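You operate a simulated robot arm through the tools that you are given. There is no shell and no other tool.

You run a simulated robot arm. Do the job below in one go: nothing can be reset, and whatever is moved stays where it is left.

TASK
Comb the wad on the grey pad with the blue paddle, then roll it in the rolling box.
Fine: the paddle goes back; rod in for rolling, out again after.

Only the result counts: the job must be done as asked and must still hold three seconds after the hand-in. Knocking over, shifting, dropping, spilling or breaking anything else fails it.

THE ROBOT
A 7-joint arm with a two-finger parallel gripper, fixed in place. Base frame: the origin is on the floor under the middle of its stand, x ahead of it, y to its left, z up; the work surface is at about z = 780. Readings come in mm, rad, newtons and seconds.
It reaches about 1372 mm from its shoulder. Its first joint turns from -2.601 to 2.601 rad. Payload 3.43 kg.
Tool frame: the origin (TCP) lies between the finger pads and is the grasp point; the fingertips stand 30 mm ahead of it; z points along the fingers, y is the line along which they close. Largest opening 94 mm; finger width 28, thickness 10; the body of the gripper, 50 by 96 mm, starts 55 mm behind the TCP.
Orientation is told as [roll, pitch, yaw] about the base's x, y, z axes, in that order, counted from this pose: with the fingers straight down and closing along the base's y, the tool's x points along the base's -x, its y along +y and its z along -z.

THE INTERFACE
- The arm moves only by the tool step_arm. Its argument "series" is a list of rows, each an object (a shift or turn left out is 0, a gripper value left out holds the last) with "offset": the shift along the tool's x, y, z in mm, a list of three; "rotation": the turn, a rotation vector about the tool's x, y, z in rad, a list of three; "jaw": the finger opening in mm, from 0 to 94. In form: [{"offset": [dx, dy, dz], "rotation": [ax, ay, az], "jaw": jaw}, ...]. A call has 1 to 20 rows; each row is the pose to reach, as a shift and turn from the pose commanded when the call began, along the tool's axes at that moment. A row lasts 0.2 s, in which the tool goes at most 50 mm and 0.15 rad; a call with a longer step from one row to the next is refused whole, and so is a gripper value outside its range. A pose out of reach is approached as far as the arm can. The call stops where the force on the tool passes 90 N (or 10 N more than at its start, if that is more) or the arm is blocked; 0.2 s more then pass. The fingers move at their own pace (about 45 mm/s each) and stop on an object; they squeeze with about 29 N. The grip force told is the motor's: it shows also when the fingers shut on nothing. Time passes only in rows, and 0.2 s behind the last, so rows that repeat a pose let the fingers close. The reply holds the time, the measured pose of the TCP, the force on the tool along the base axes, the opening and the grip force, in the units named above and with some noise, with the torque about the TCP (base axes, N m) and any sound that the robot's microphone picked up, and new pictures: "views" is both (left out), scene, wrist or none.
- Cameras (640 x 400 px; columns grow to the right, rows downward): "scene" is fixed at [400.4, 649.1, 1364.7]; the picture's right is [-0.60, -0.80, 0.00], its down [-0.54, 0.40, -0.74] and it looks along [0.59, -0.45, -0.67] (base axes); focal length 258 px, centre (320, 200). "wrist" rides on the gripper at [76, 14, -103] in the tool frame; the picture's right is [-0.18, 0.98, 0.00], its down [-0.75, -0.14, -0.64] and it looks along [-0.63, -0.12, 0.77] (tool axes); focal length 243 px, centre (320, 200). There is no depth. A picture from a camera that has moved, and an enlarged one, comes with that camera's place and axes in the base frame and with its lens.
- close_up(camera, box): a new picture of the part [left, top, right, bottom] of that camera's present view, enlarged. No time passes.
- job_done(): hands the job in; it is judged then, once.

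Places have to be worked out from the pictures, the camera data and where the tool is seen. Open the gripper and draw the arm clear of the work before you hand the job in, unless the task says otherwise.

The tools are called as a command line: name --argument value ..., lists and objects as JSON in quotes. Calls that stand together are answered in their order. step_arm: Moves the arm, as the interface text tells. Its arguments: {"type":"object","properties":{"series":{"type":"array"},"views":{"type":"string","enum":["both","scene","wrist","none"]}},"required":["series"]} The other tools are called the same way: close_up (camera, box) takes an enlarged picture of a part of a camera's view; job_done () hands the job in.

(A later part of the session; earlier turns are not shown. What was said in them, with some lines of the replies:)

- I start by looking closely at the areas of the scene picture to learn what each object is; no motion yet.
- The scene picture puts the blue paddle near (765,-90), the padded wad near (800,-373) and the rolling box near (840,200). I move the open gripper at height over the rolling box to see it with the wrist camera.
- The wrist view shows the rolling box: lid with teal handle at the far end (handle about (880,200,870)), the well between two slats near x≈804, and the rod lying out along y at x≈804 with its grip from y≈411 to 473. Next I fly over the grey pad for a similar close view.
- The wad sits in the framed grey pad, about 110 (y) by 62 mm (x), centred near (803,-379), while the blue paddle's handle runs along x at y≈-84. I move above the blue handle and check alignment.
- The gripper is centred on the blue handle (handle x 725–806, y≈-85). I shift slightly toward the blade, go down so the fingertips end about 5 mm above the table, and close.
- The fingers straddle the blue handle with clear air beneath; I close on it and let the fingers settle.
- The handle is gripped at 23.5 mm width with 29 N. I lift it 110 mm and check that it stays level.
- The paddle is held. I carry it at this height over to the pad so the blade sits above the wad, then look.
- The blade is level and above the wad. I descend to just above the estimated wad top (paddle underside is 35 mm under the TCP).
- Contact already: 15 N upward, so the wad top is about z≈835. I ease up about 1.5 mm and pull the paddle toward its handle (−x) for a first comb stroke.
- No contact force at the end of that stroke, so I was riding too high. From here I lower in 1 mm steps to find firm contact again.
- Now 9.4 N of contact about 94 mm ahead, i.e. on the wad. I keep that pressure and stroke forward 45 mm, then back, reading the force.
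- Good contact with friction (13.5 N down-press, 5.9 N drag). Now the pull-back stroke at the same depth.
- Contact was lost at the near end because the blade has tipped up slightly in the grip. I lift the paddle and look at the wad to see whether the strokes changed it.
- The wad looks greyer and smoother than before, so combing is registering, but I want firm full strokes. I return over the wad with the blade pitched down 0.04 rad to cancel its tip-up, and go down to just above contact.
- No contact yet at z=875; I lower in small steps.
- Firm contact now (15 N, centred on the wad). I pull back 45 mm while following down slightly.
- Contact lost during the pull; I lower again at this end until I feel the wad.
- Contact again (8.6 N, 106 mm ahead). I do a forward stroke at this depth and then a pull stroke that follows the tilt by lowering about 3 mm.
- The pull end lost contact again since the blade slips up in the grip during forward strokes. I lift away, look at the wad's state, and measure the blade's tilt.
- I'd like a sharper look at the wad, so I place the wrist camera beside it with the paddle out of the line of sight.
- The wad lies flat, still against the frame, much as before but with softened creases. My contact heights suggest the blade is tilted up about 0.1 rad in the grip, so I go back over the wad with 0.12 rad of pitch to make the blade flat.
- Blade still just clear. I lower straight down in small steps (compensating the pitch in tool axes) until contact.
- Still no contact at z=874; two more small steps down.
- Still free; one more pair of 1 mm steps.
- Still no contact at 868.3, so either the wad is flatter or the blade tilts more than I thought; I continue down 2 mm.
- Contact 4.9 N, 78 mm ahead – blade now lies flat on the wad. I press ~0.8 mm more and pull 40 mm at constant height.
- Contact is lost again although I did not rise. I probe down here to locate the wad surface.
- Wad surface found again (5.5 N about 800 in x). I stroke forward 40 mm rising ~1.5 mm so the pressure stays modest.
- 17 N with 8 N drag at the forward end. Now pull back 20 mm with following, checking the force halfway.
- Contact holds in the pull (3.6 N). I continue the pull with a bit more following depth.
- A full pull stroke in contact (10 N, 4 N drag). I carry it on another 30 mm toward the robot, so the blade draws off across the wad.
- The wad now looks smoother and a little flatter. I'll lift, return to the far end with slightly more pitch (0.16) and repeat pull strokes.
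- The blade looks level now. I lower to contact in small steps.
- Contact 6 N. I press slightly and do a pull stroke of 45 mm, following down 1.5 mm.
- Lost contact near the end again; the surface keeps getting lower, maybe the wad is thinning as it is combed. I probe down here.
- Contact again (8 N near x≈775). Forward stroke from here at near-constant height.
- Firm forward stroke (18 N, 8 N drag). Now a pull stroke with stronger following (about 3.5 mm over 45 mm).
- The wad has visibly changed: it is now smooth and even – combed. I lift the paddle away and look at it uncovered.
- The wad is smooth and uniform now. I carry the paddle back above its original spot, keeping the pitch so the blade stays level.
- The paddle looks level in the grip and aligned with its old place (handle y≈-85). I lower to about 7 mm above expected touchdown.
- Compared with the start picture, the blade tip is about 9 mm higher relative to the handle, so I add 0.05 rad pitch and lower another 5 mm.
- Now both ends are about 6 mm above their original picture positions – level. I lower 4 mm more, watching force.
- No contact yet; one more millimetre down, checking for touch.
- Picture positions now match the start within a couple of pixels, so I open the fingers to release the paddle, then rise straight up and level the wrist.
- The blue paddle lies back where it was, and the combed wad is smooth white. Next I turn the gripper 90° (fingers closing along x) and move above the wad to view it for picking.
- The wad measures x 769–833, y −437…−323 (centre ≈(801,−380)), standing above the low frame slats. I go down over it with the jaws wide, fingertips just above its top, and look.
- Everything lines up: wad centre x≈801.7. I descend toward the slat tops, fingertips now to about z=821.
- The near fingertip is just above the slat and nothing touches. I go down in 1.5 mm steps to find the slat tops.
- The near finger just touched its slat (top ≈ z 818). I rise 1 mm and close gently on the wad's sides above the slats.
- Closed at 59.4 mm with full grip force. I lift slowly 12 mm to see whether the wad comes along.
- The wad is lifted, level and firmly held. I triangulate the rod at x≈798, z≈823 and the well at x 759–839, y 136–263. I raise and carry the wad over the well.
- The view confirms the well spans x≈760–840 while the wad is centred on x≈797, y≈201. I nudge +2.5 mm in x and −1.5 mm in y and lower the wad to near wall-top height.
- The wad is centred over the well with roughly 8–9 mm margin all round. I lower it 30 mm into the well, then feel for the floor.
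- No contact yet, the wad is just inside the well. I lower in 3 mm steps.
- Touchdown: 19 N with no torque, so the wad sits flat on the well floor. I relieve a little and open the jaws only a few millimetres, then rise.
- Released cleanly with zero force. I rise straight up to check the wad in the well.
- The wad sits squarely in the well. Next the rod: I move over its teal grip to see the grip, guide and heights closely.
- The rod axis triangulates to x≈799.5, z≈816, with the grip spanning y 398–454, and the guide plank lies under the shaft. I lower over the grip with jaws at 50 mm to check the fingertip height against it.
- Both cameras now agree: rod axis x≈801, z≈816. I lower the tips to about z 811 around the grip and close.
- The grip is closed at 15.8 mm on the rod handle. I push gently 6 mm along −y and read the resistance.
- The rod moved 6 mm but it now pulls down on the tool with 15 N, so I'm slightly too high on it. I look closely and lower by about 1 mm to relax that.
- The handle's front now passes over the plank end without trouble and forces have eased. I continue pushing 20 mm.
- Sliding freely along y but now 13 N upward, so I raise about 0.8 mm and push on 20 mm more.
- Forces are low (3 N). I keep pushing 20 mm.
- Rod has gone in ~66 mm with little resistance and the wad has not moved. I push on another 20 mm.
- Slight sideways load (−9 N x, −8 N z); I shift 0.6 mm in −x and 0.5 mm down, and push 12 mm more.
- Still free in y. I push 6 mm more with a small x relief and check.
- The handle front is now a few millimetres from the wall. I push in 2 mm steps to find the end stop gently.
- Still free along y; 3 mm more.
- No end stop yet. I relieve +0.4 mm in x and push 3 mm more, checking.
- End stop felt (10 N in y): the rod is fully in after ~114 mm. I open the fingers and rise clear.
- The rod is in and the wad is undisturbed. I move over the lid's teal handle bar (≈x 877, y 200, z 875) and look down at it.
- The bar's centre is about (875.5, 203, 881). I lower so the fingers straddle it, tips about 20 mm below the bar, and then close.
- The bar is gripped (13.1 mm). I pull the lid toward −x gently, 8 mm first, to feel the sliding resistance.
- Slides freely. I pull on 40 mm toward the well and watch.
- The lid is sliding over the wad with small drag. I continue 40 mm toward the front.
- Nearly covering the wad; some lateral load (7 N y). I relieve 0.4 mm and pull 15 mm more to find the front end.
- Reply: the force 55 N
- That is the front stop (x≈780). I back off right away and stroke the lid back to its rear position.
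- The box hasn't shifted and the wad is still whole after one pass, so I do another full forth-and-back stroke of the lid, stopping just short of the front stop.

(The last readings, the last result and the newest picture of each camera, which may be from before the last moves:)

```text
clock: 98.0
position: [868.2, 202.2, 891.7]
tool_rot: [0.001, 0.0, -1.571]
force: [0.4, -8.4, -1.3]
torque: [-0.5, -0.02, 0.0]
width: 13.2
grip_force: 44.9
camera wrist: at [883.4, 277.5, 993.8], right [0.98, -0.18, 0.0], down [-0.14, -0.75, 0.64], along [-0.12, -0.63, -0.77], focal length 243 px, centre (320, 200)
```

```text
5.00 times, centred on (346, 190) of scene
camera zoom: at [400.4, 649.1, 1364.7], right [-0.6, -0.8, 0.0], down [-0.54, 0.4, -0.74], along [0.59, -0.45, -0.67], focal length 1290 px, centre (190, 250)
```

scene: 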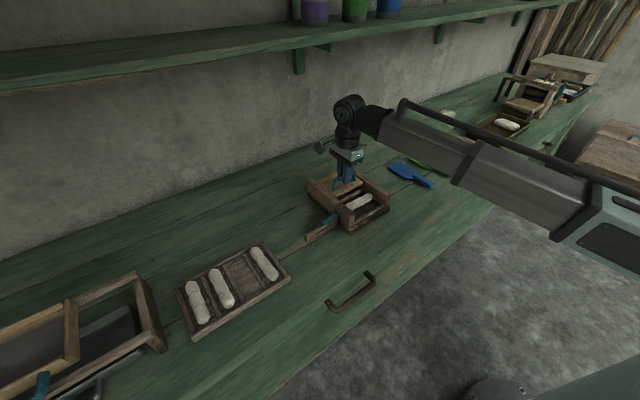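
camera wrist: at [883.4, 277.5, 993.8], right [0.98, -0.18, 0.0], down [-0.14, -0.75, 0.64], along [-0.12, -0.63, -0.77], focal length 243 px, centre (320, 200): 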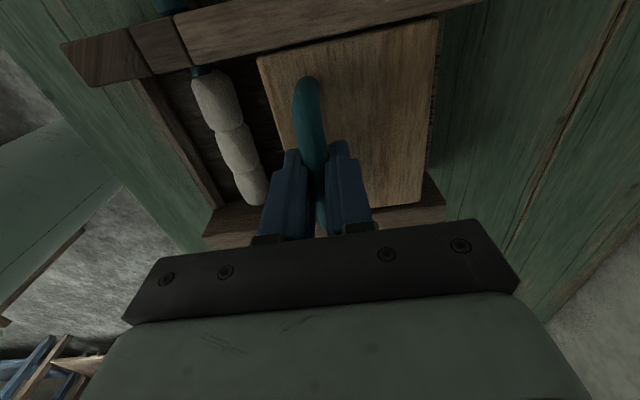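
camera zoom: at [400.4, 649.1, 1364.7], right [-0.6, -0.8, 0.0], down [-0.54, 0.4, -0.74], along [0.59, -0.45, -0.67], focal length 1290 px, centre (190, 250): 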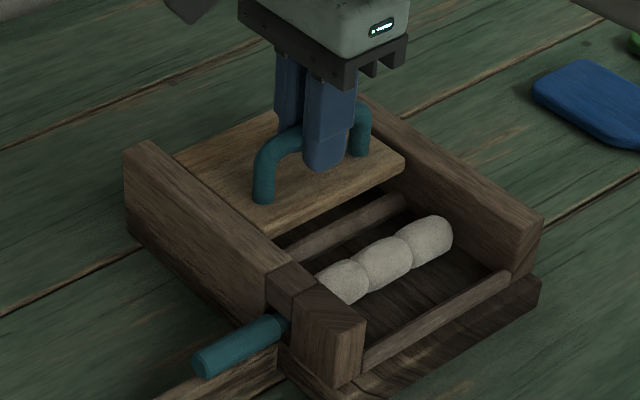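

The wad has been rolled into a puni around the rod. I slide the lid the last 6 mm to its original rear position, release the handle and rise clear.

step_arm --series '[{"offset": [-0.4, 3, 0]}, {"offset": [-0.4, 6, 0]}, {"offset": [-0.4, 6, 0], "jaw": 30}, {"offset": [-0.4, 6, 0], "jaw": 45}, {"offset": [-0.4, 6, 0], "jaw": 45}, {"offset": [-0.4, 6, -20]}, {"offset": [-0.4, 6, -50]}, {"offset": [-0.4, 6, -85]}, {"offset": [-0.4, 6, -85]}]' --views "both"

close_up --camera "scene" --box '[290, 150, 402, 230]'

```text
clock: 100.0
position: [874.6, 202.2, 980.2]
tool_rot: [-0.001, 0.001, -1.57]
force: [0.0, 0.1, -0.4]
torque: [-0.01, -0.02, 0.01]
width: 44.8
grip_force: 0.1
camera wrist: at [888.7, 276.6, 1081.8], right [0.98, -0.18, 0.0], down [-0.14, -0.75, 0.64], along [-0.12, -0.63, -0.77], focal length 243 px, centre (320, 200)
```

scene: 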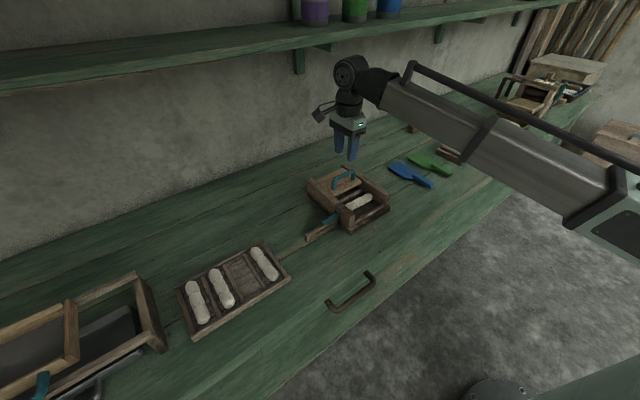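
wrist: 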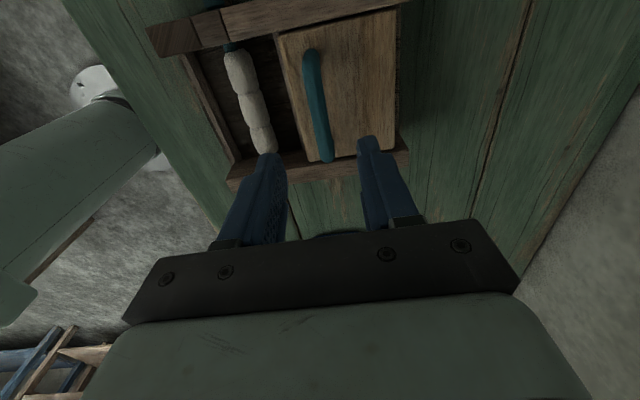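

```text
5.00 times, centred on (346, 190) of scene
camera zoom: at [400.4, 649.1, 1364.7], right [-0.6, -0.8, 0.0], down [-0.54, 0.4, -0.74], along [0.59, -0.45, -0.67], focal length 1290 px, centre (190, 250)
```

zoom: 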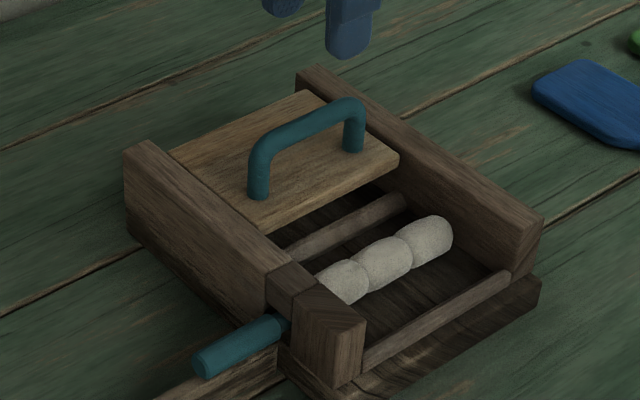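

The puni lies in the well around the rod; lid is back at the rear. Now I go over the rod's grip (x≈800, y≈313) to draw it out.

step_arm --series '[{"offset": [28, -19, 0]}, {"offset": [56, -38, 0]}, {"offset": [84, -57, 0]}, {"offset": [111, -74.6, 0]}, {"offset": [111, -74.6, 35]}, {"offset": [111, -74.6, 70]}, {"offset": [111, -74.6, 95]}, {"offset": [111, -74.6, 112]}, {"offset": [111, -74.6, 112]}]' --views "both"

close_up --camera "scene" --box '[290, 170, 386, 230]'

close_up --camera "wrist" --box '[220, 60, 420, 220]'

```text
clock: 102.0
position: [799.9, 310.7, 865.9]
tool_rot: [-0.001, 0.0, -1.57]
force: [-0.7, -0.1, 0.0]
torque: [0.01, 0.0, 0.02]
width: 44.9
grip_force: 0.0
camera wrist: at [813.9, 386.5, 967.0], right [0.98, -0.18, 0.0], down [-0.14, -0.75, 0.64], along [-0.12, -0.63, -0.77], focal length 243 px, centre (320, 200)
```

scene: 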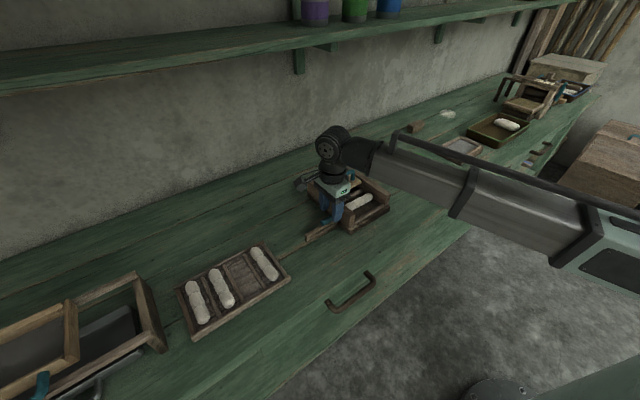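
wrist: 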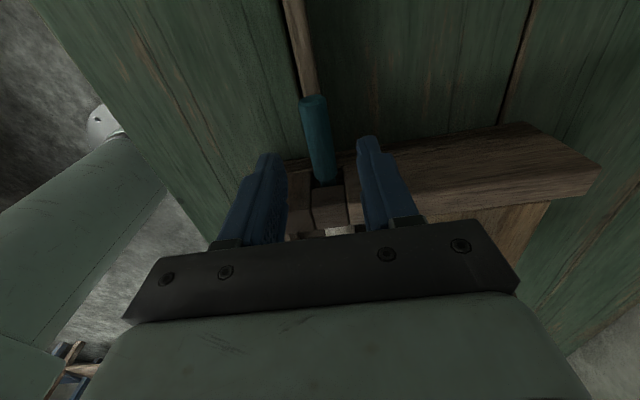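

```text
6.67 times, centred on (338, 200) of scene
camera zoom: at [400.4, 649.1, 1364.7], right [-0.6, -0.8, 0.0], down [-0.54, 0.4, -0.74], along [0.59, -0.45, -0.67], focal length 1720 px, centre (200, 200)
```

zoom: 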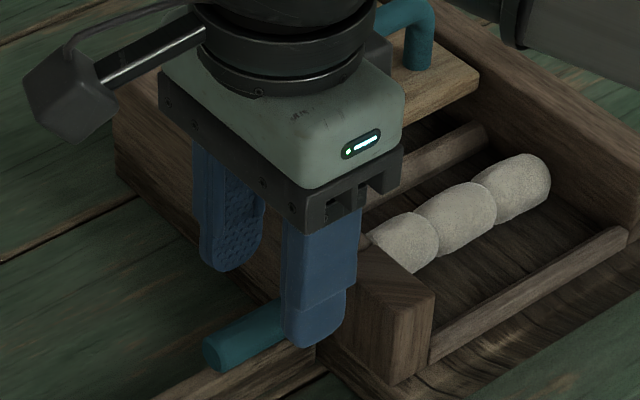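

```text
2.50 times, centred on (320, 140) of wrist
camera zoom: at [813.9, 386.5, 967.0], right [0.98, -0.18, 0.0], down [-0.14, -0.75, 0.64], along [-0.12, -0.63, -0.77], focal length 606 px, centre (320, 350)
```

zoom: 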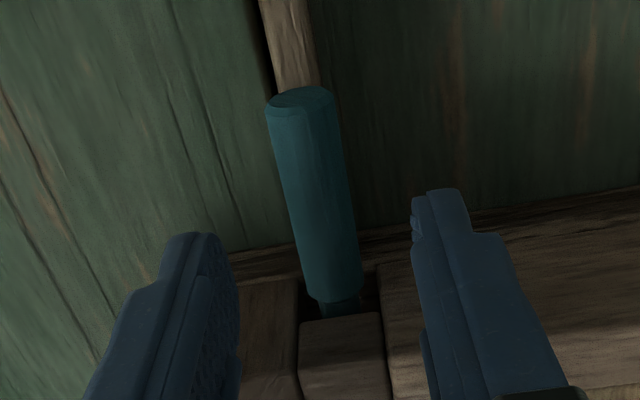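

The grip spans y≈288–342; to keep fingers off the wall I shift 11 mm outward to y≈322, then go down and close.

step_arm --series '[{"offset": [11, 0.5, 0]}, {"offset": [11, 0.5, 12]}, {"offset": [11, 0.5, 22]}, {"offset": [11, 0.5, 22]}, {"offset": [11, 0.5, 22], "jaw": 25}, {"offset": [11, 0.5, 22], "jaw": 10}, {"offset": [11, 0.5, 22], "jaw": 10}, {"offset": [11, 0.5, 22], "jaw": 10}]' --views "scene"

close_up --camera "scene" --box '[290, 170, 386, 230]'

```text
clock: 103.8
position: [800.5, 323.4, 843.0]
tool_rot: [-0.001, 0.0, -1.57]
force: [-2.2, 0.3, -3.3]
torque: [0.05, 0.06, 0.02]
width: 15.6
grip_force: 45.1
```

scene: 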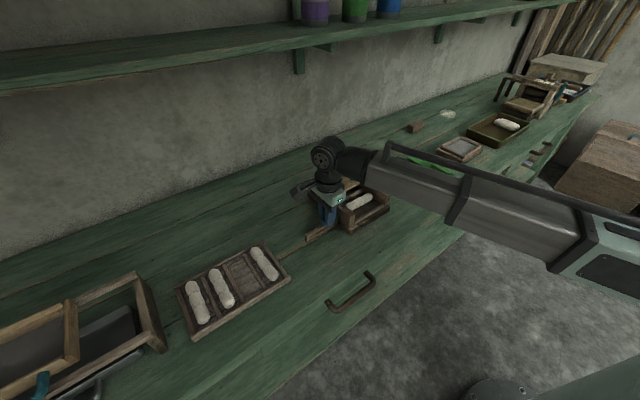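

```text
6.67 times, centred on (338, 200) of scene
camera zoom: at [400.4, 649.1, 1364.7], right [-0.6, -0.8, 0.0], down [-0.54, 0.4, -0.74], along [0.59, -0.45, -0.67], focal length 1720 px, centre (200, 200)
```

zoom: 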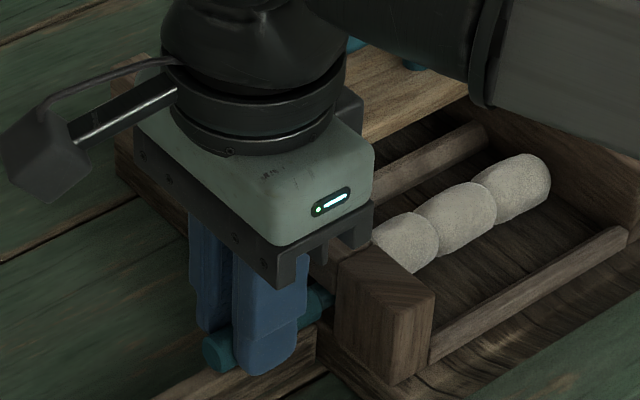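

Gripped at 15.6 mm. I pull the rod out along +y, 20 mm first, watching forces and the puni.

step_arm --series '[{"offset": [6, 0, 0]}, {"offset": [13, 0, 0]}, {"offset": [20, 0, 0]}]' --views "scene"

close_up --camera "scene" --box '[290, 170, 402, 240]'

```text
clock: 104.6
position: [800.4, 343.9, 842.9]
tool_rot: [0.0, 0.0, -1.571]
force: [-4.7, -0.9, -1.2]
torque: [-0.03, 0.12, 0.0]
width: 15.1
grip_force: 45.0
```

scene: 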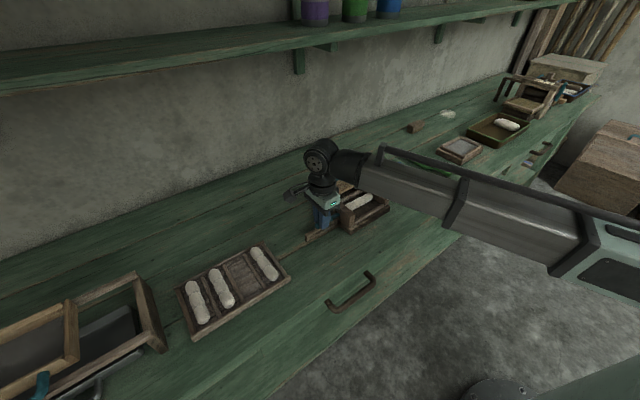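

```text
5.71 times, centred on (346, 205) of scene
camera zoom: at [400.4, 649.1, 1364.7], right [-0.6, -0.8, 0.0], down [-0.54, 0.4, -0.74], along [0.59, -0.45, -0.67], focal length 1475 px, centre (171, 171)
```

zoom: 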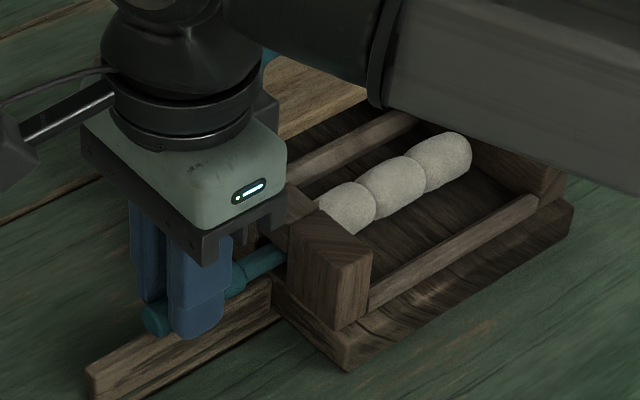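

Sliding out freely and the puni stays. I continue 30 mm with a small x relief.

step_arm --series '[{"offset": [7, -0.3, 0]}, {"offset": [15, -0.3, 0]}, {"offset": [22, -0.3, 0]}, {"offset": [30, -0.3, 0]}]' --views "none"

```text
clock: 105.6
position: [799.0, 374.3, 843.9]
tool_rot: [-0.003, -0.001, -1.572]
force: [-7.5, 0.1, -17.4]
torque: [0.13, 0.2, -0.01]
width: 15.5
grip_force: 45.3
```

Downward load of 17 N has built up; I lower ~1 mm, shift −0.5 mm in x, and continue 25 mm.

step_arm --series '[{"offset": [0, -0.5, 1]}, {"offset": [8, -0.5, 1]}, {"offset": [16, -0.5, 1]}, {"offset": [25, -0.5, 1]}]' --views "none"

```text
clock: 106.6
position: [801.2, 399.8, 842.4]
tool_rot: [0.002, 0.001, -1.569]
force: [-3.4, -0.3, 6.7]
torque: [-0.4, 0.16, 0.03]
width: 15.3
grip_force: 44.5
```

Rod about two thirds out. I pull 25 mm more.

step_arm --series '[{"offset": [8, -0.2, -0.4]}, {"offset": [16, -0.2, -0.4]}, {"offset": [25, -0.2, -0.4]}]' --views "none"

```text
clock: 107.4
position: [799.8, 424.1, 843.5]
tool_rot: [0.001, -0.001, -1.571]
force: [0.7, 0.7, 5.3]
torque: [0.13, 0.05, 0.01]
width: 15.4
grip_force: 44.9
```

Now the last stretch to the original out position (TCP y≈437), in small steps to feel any stop.

step_arm --series '[{"offset": [4, 0, -0.3]}, {"offset": [8, 0, -0.3]}, {"offset": [11, 0, -0.3]}]' --views "scene"

close_up --camera "scene" --box '[270, 180, 398, 260]'

```text
clock: 108.2
position: [799.4, 434.5, 842.2]
tool_rot: [0.001, 0.001, -1.571]
force: [10.8, -0.1, 4.5]
torque: [0.1, -0.25, 0.05]
width: 15.6
grip_force: 44.7
```

scene: 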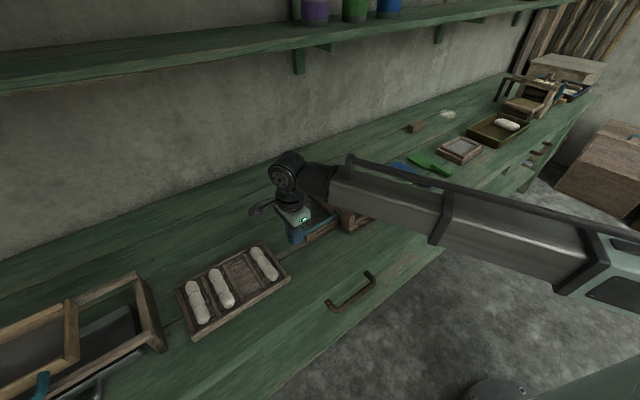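

```text
5.00 times, centred on (334, 220) of scene
camera zoom: at [400.4, 649.1, 1364.7], right [-0.6, -0.8, 0.0], down [-0.54, 0.4, -0.74], along [0.59, -0.45, -0.67], focal length 1290 px, centre (250, 100)
```

zoom: 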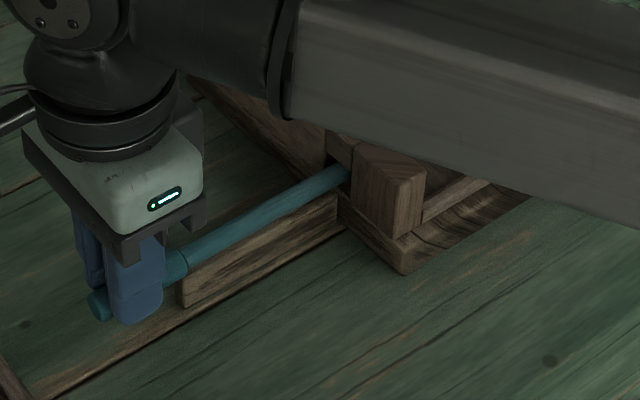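

The handle front is back at the plank end, nearly its original place. I pull 3 mm more with x relief and check for a stop.

step_arm --series '[{"offset": [1.5, 0.5, 0]}, {"offset": [3, 0.5, 0]}]' --views "none"

```text
clock: 108.8
position: [800.5, 437.1, 842.3]
tool_rot: [-0.001, 0.002, -1.569]
force: [10.5, -0.3, 1.7]
torque: [0.14, -0.26, 0.04]
width: 15.4
grip_force: 44.8
```

The rod is back at its original out position. I open the fingers and rise, then inspect the result.

step_arm --series '[{"offset": [0, 0.5, 0], "jaw": 30}, {"offset": [0, 0.5, 0], "jaw": 50}, {"offset": [0, 0.5, 0], "jaw": 50}, {"offset": [0, 0.5, -20]}, {"offset": [0, 0.5, -60]}, {"offset": [0, 0.5, -105]}, {"offset": [-40, 0.5, -145]}, {"offset": [-80, 0.5, -150]}, {"offset": [-80, 0.5, -150]}]' --views "both"

close_up --camera "scene" --box '[270, 150, 398, 250]'

close_up --camera "wrist" --box '[200, 0, 440, 240]'

```text
refused: row 7 steps farther than a row can; nothing moved
```

```text
4.00 times, centred on (334, 200) of scene
camera zoom: at [400.4, 649.1, 1364.7], right [-0.6, -0.8, 0.0], down [-0.54, 0.4, -0.74], along [0.59, -0.45, -0.67], focal length 1032 px, centre (264, 200)
```

zoom: 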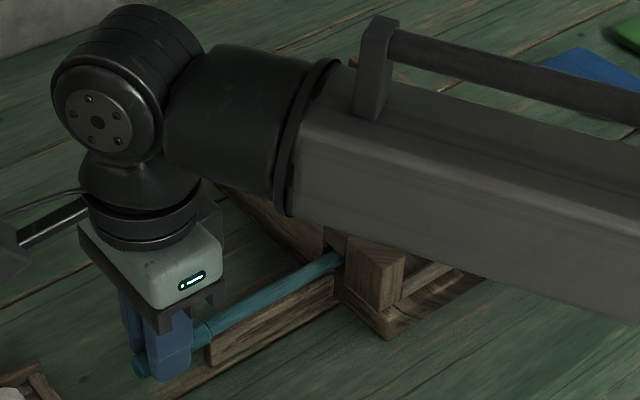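

```text
1.67 times, centred on (320, 120) of wrist
camera zoom: at [814.3, 512.3, 944.7], right [0.98, -0.18, 0.0], down [-0.14, -0.75, 0.64], along [-0.12, -0.63, -0.77], focal length 404 px, centre (320, 333)
```

zoom: 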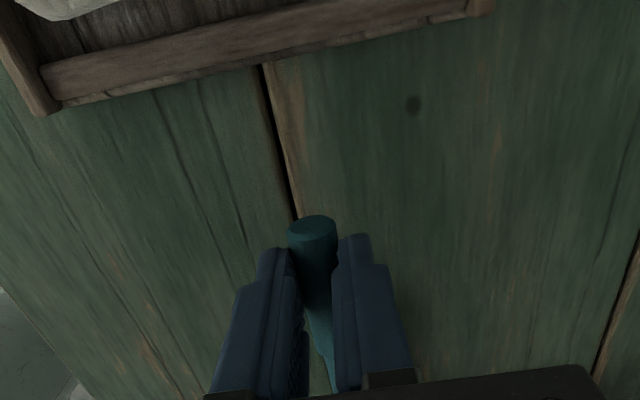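

That call was refused because one row was too long; nothing moved and the rod is still held at its out position. I resend with shorter steps.

step_arm --series '[{"offset": [0, 0.5, 0], "jaw": 30}, {"offset": [0, 0.5, 0], "jaw": 50}, {"offset": [0, 0.5, 0], "jaw": 50}, {"offset": [0, 0.5, -20]}, {"offset": [0, 0.5, -60]}, {"offset": [0, 0.5, -100]}, {"offset": [-25, 0.5, -130]}, {"offset": [-60, 0.5, -150]}, {"offset": [-90, 0.5, -150]}, {"offset": [-90, 0.5, -150]}]' --views "both"

close_up --camera "scene" --box '[270, 150, 398, 250]'

close_up --camera "wrist" --box '[200, 0, 440, 240]'

```text
clock: 111.0
position: [799.0, 347.3, 992.0]
tool_rot: [0.0, 0.0, -1.569]
force: [-0.2, -0.1, -0.1]
torque: [0.0, 0.01, 0.0]
width: 50.1
grip_force: 0.1
camera wrist: at [813.7, 422.4, 1094.5], right [0.98, -0.18, 0.0], down [-0.14, -0.75, 0.64], along [-0.12, -0.63, -0.77], focal length 243 px, centre (320, 200)
```

scene: 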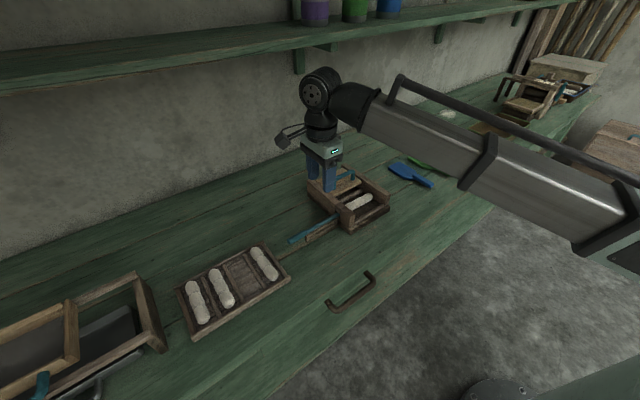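
wrist: 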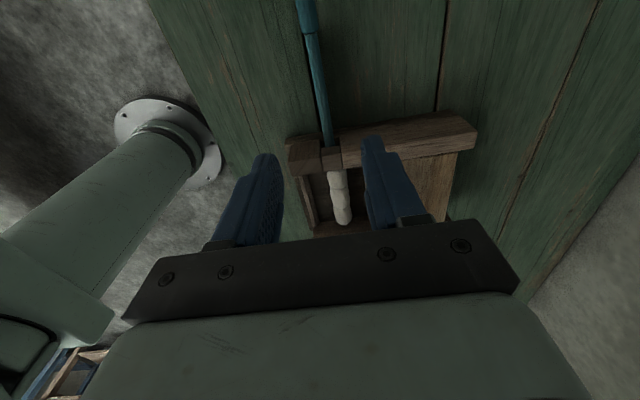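

```text
4.00 times, centred on (334, 200) of scene
camera zoom: at [400.4, 649.1, 1364.7], right [-0.6, -0.8, 0.0], down [-0.54, 0.4, -0.74], along [0.59, -0.45, -0.67], focal length 1032 px, centre (264, 200)
```

zoom: 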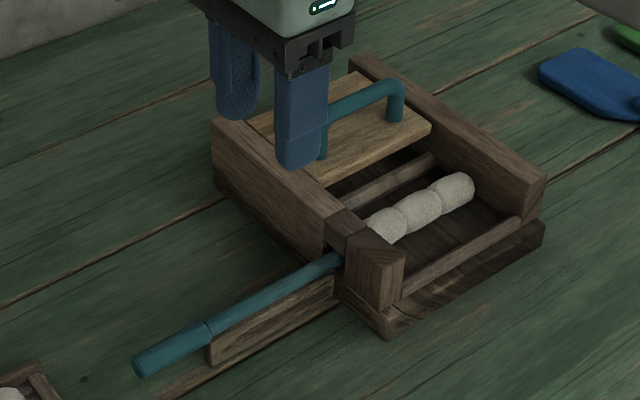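

```text
1.67 times, centred on (320, 120) of wrist
camera zoom: at [813.7, 422.4, 1094.5], right [0.98, -0.18, 0.0], down [-0.14, -0.75, 0.64], along [-0.12, -0.63, -0.77], focal length 404 px, centre (320, 333)
```

zoom: 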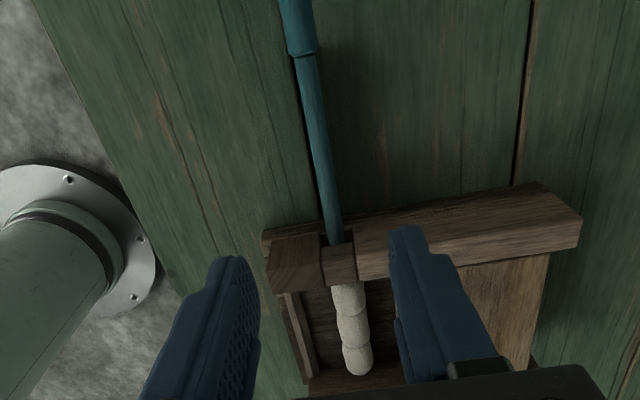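

Everything matches the starting layout: rod out at its original spot, lid at the rear, box unmoved, and the rolled puni resting in the well. I open the gripper fully and draw the arm up and clear.

step_arm --series '[{"offset": [0, 0, -30], "jaw": 94}, {"offset": [0, 0, -70]}, {"offset": [-30, 0, -100]}, {"offset": [-70, 0, -110]}, {"offset": [-110, 0, -110]}, {"offset": [-150, 0, -110]}, {"offset": [-190, 0, -110]}, {"offset": [-230, 0, -110]}, {"offset": [-270, 0, -110]}, {"offset": [-310, 0, -110]}, {"offset": [-310, 0, -110]}]' --views "both"

close_up --camera "scene" --box '[270, 150, 398, 250]'

close_up --camera "scene" --box '[380, 90, 560, 202]'

```text
clock: 113.4
position: [799.4, 38.4, 1101.9]
tool_rot: [-0.001, 0.0, -1.571]
force: [0.4, 0.3, 0.4]
torque: [0.0, -0.05, 0.01]
width: 93.8
grip_force: 0.1
camera wrist: at [814.2, 113.4, 1203.3], right [0.98, -0.18, 0.0], down [-0.14, -0.75, 0.64], along [-0.12, -0.63, -0.77], focal length 243 px, centre (320, 200)
```

scene: 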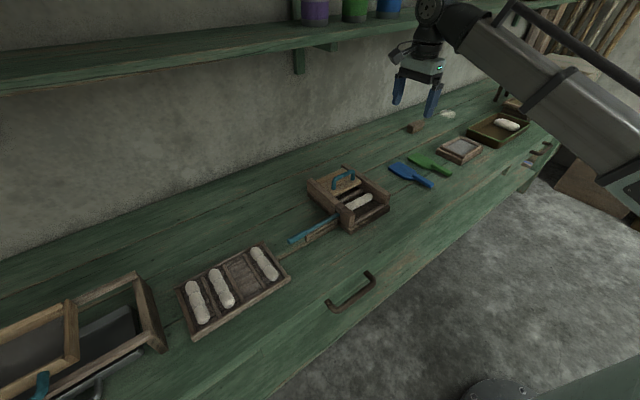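
wrist: 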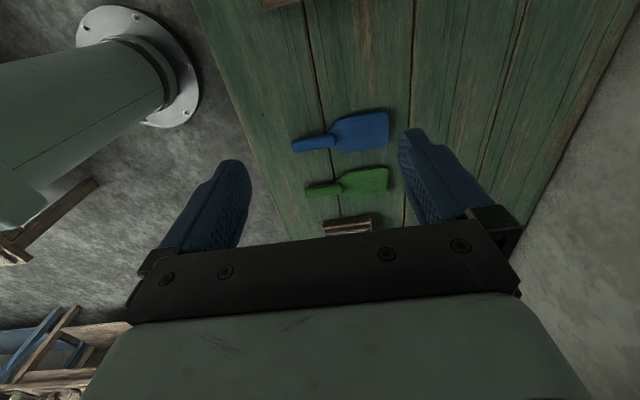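

```text
4.00 times, centred on (334, 200) of scene
camera zoom: at [400.4, 649.1, 1364.7], right [-0.6, -0.8, 0.0], down [-0.54, 0.4, -0.74], along [0.59, -0.45, -0.67], focal length 1032 px, centre (264, 200)
```

zoom: 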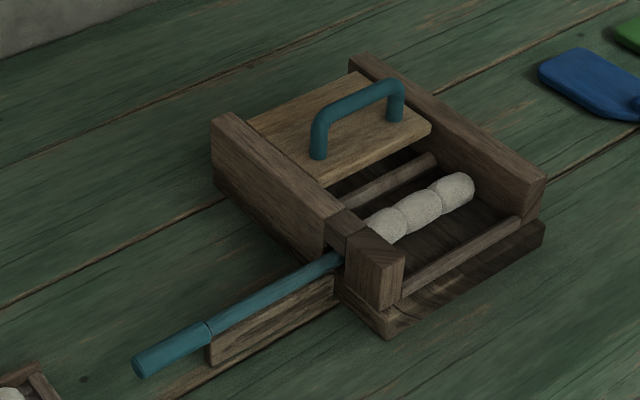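

```text
3.56 times, centred on (470, 146) of scene
camera zoom: at [400.4, 649.1, 1364.7], right [-0.6, -0.8, 0.0], down [-0.54, 0.4, -0.74], along [0.59, -0.45, -0.67], focal length 918 px, centre (-213, 392)
```

zoom: 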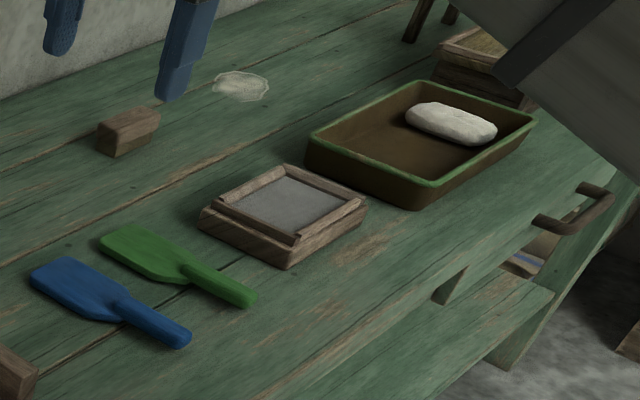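

The final check shows the blue paddle back in its place, the pad, trays and box unmoved, the rod out, the lid at the rear, and the rolled wad resting in the box. The gripper is open and clear, so I hand the job in.

job_done

```text
The job is handed in.
```

The wad is combed and rolled, and I've handed the job in.

- **Combing:** I stroked the wad on the grey pad with the blue paddle until it turned smooth and even. The early strokes were uneven because the blade slipped a little in the grip, so it took several passes.
- **Paddle:** The blue paddle is back where it started, matching its original position in the camera picture.
- **Rolling:** I placed the wad in the box, pushed the rod in until it met resistance, and slid the lid forward and back twice. On the first pass I pulled the lid into its front stop with about 53 N, but the box did not move. The second pass rolled the wad around the rod.
- **After rolling:** The rod is out in its original position, the lid is at the rear where it was, and the rolled wad rests in the box.

In the last pictures the pad, trays, green paddle and rolling box all looked unmoved. The gripper is open and the arm is clear of the work.
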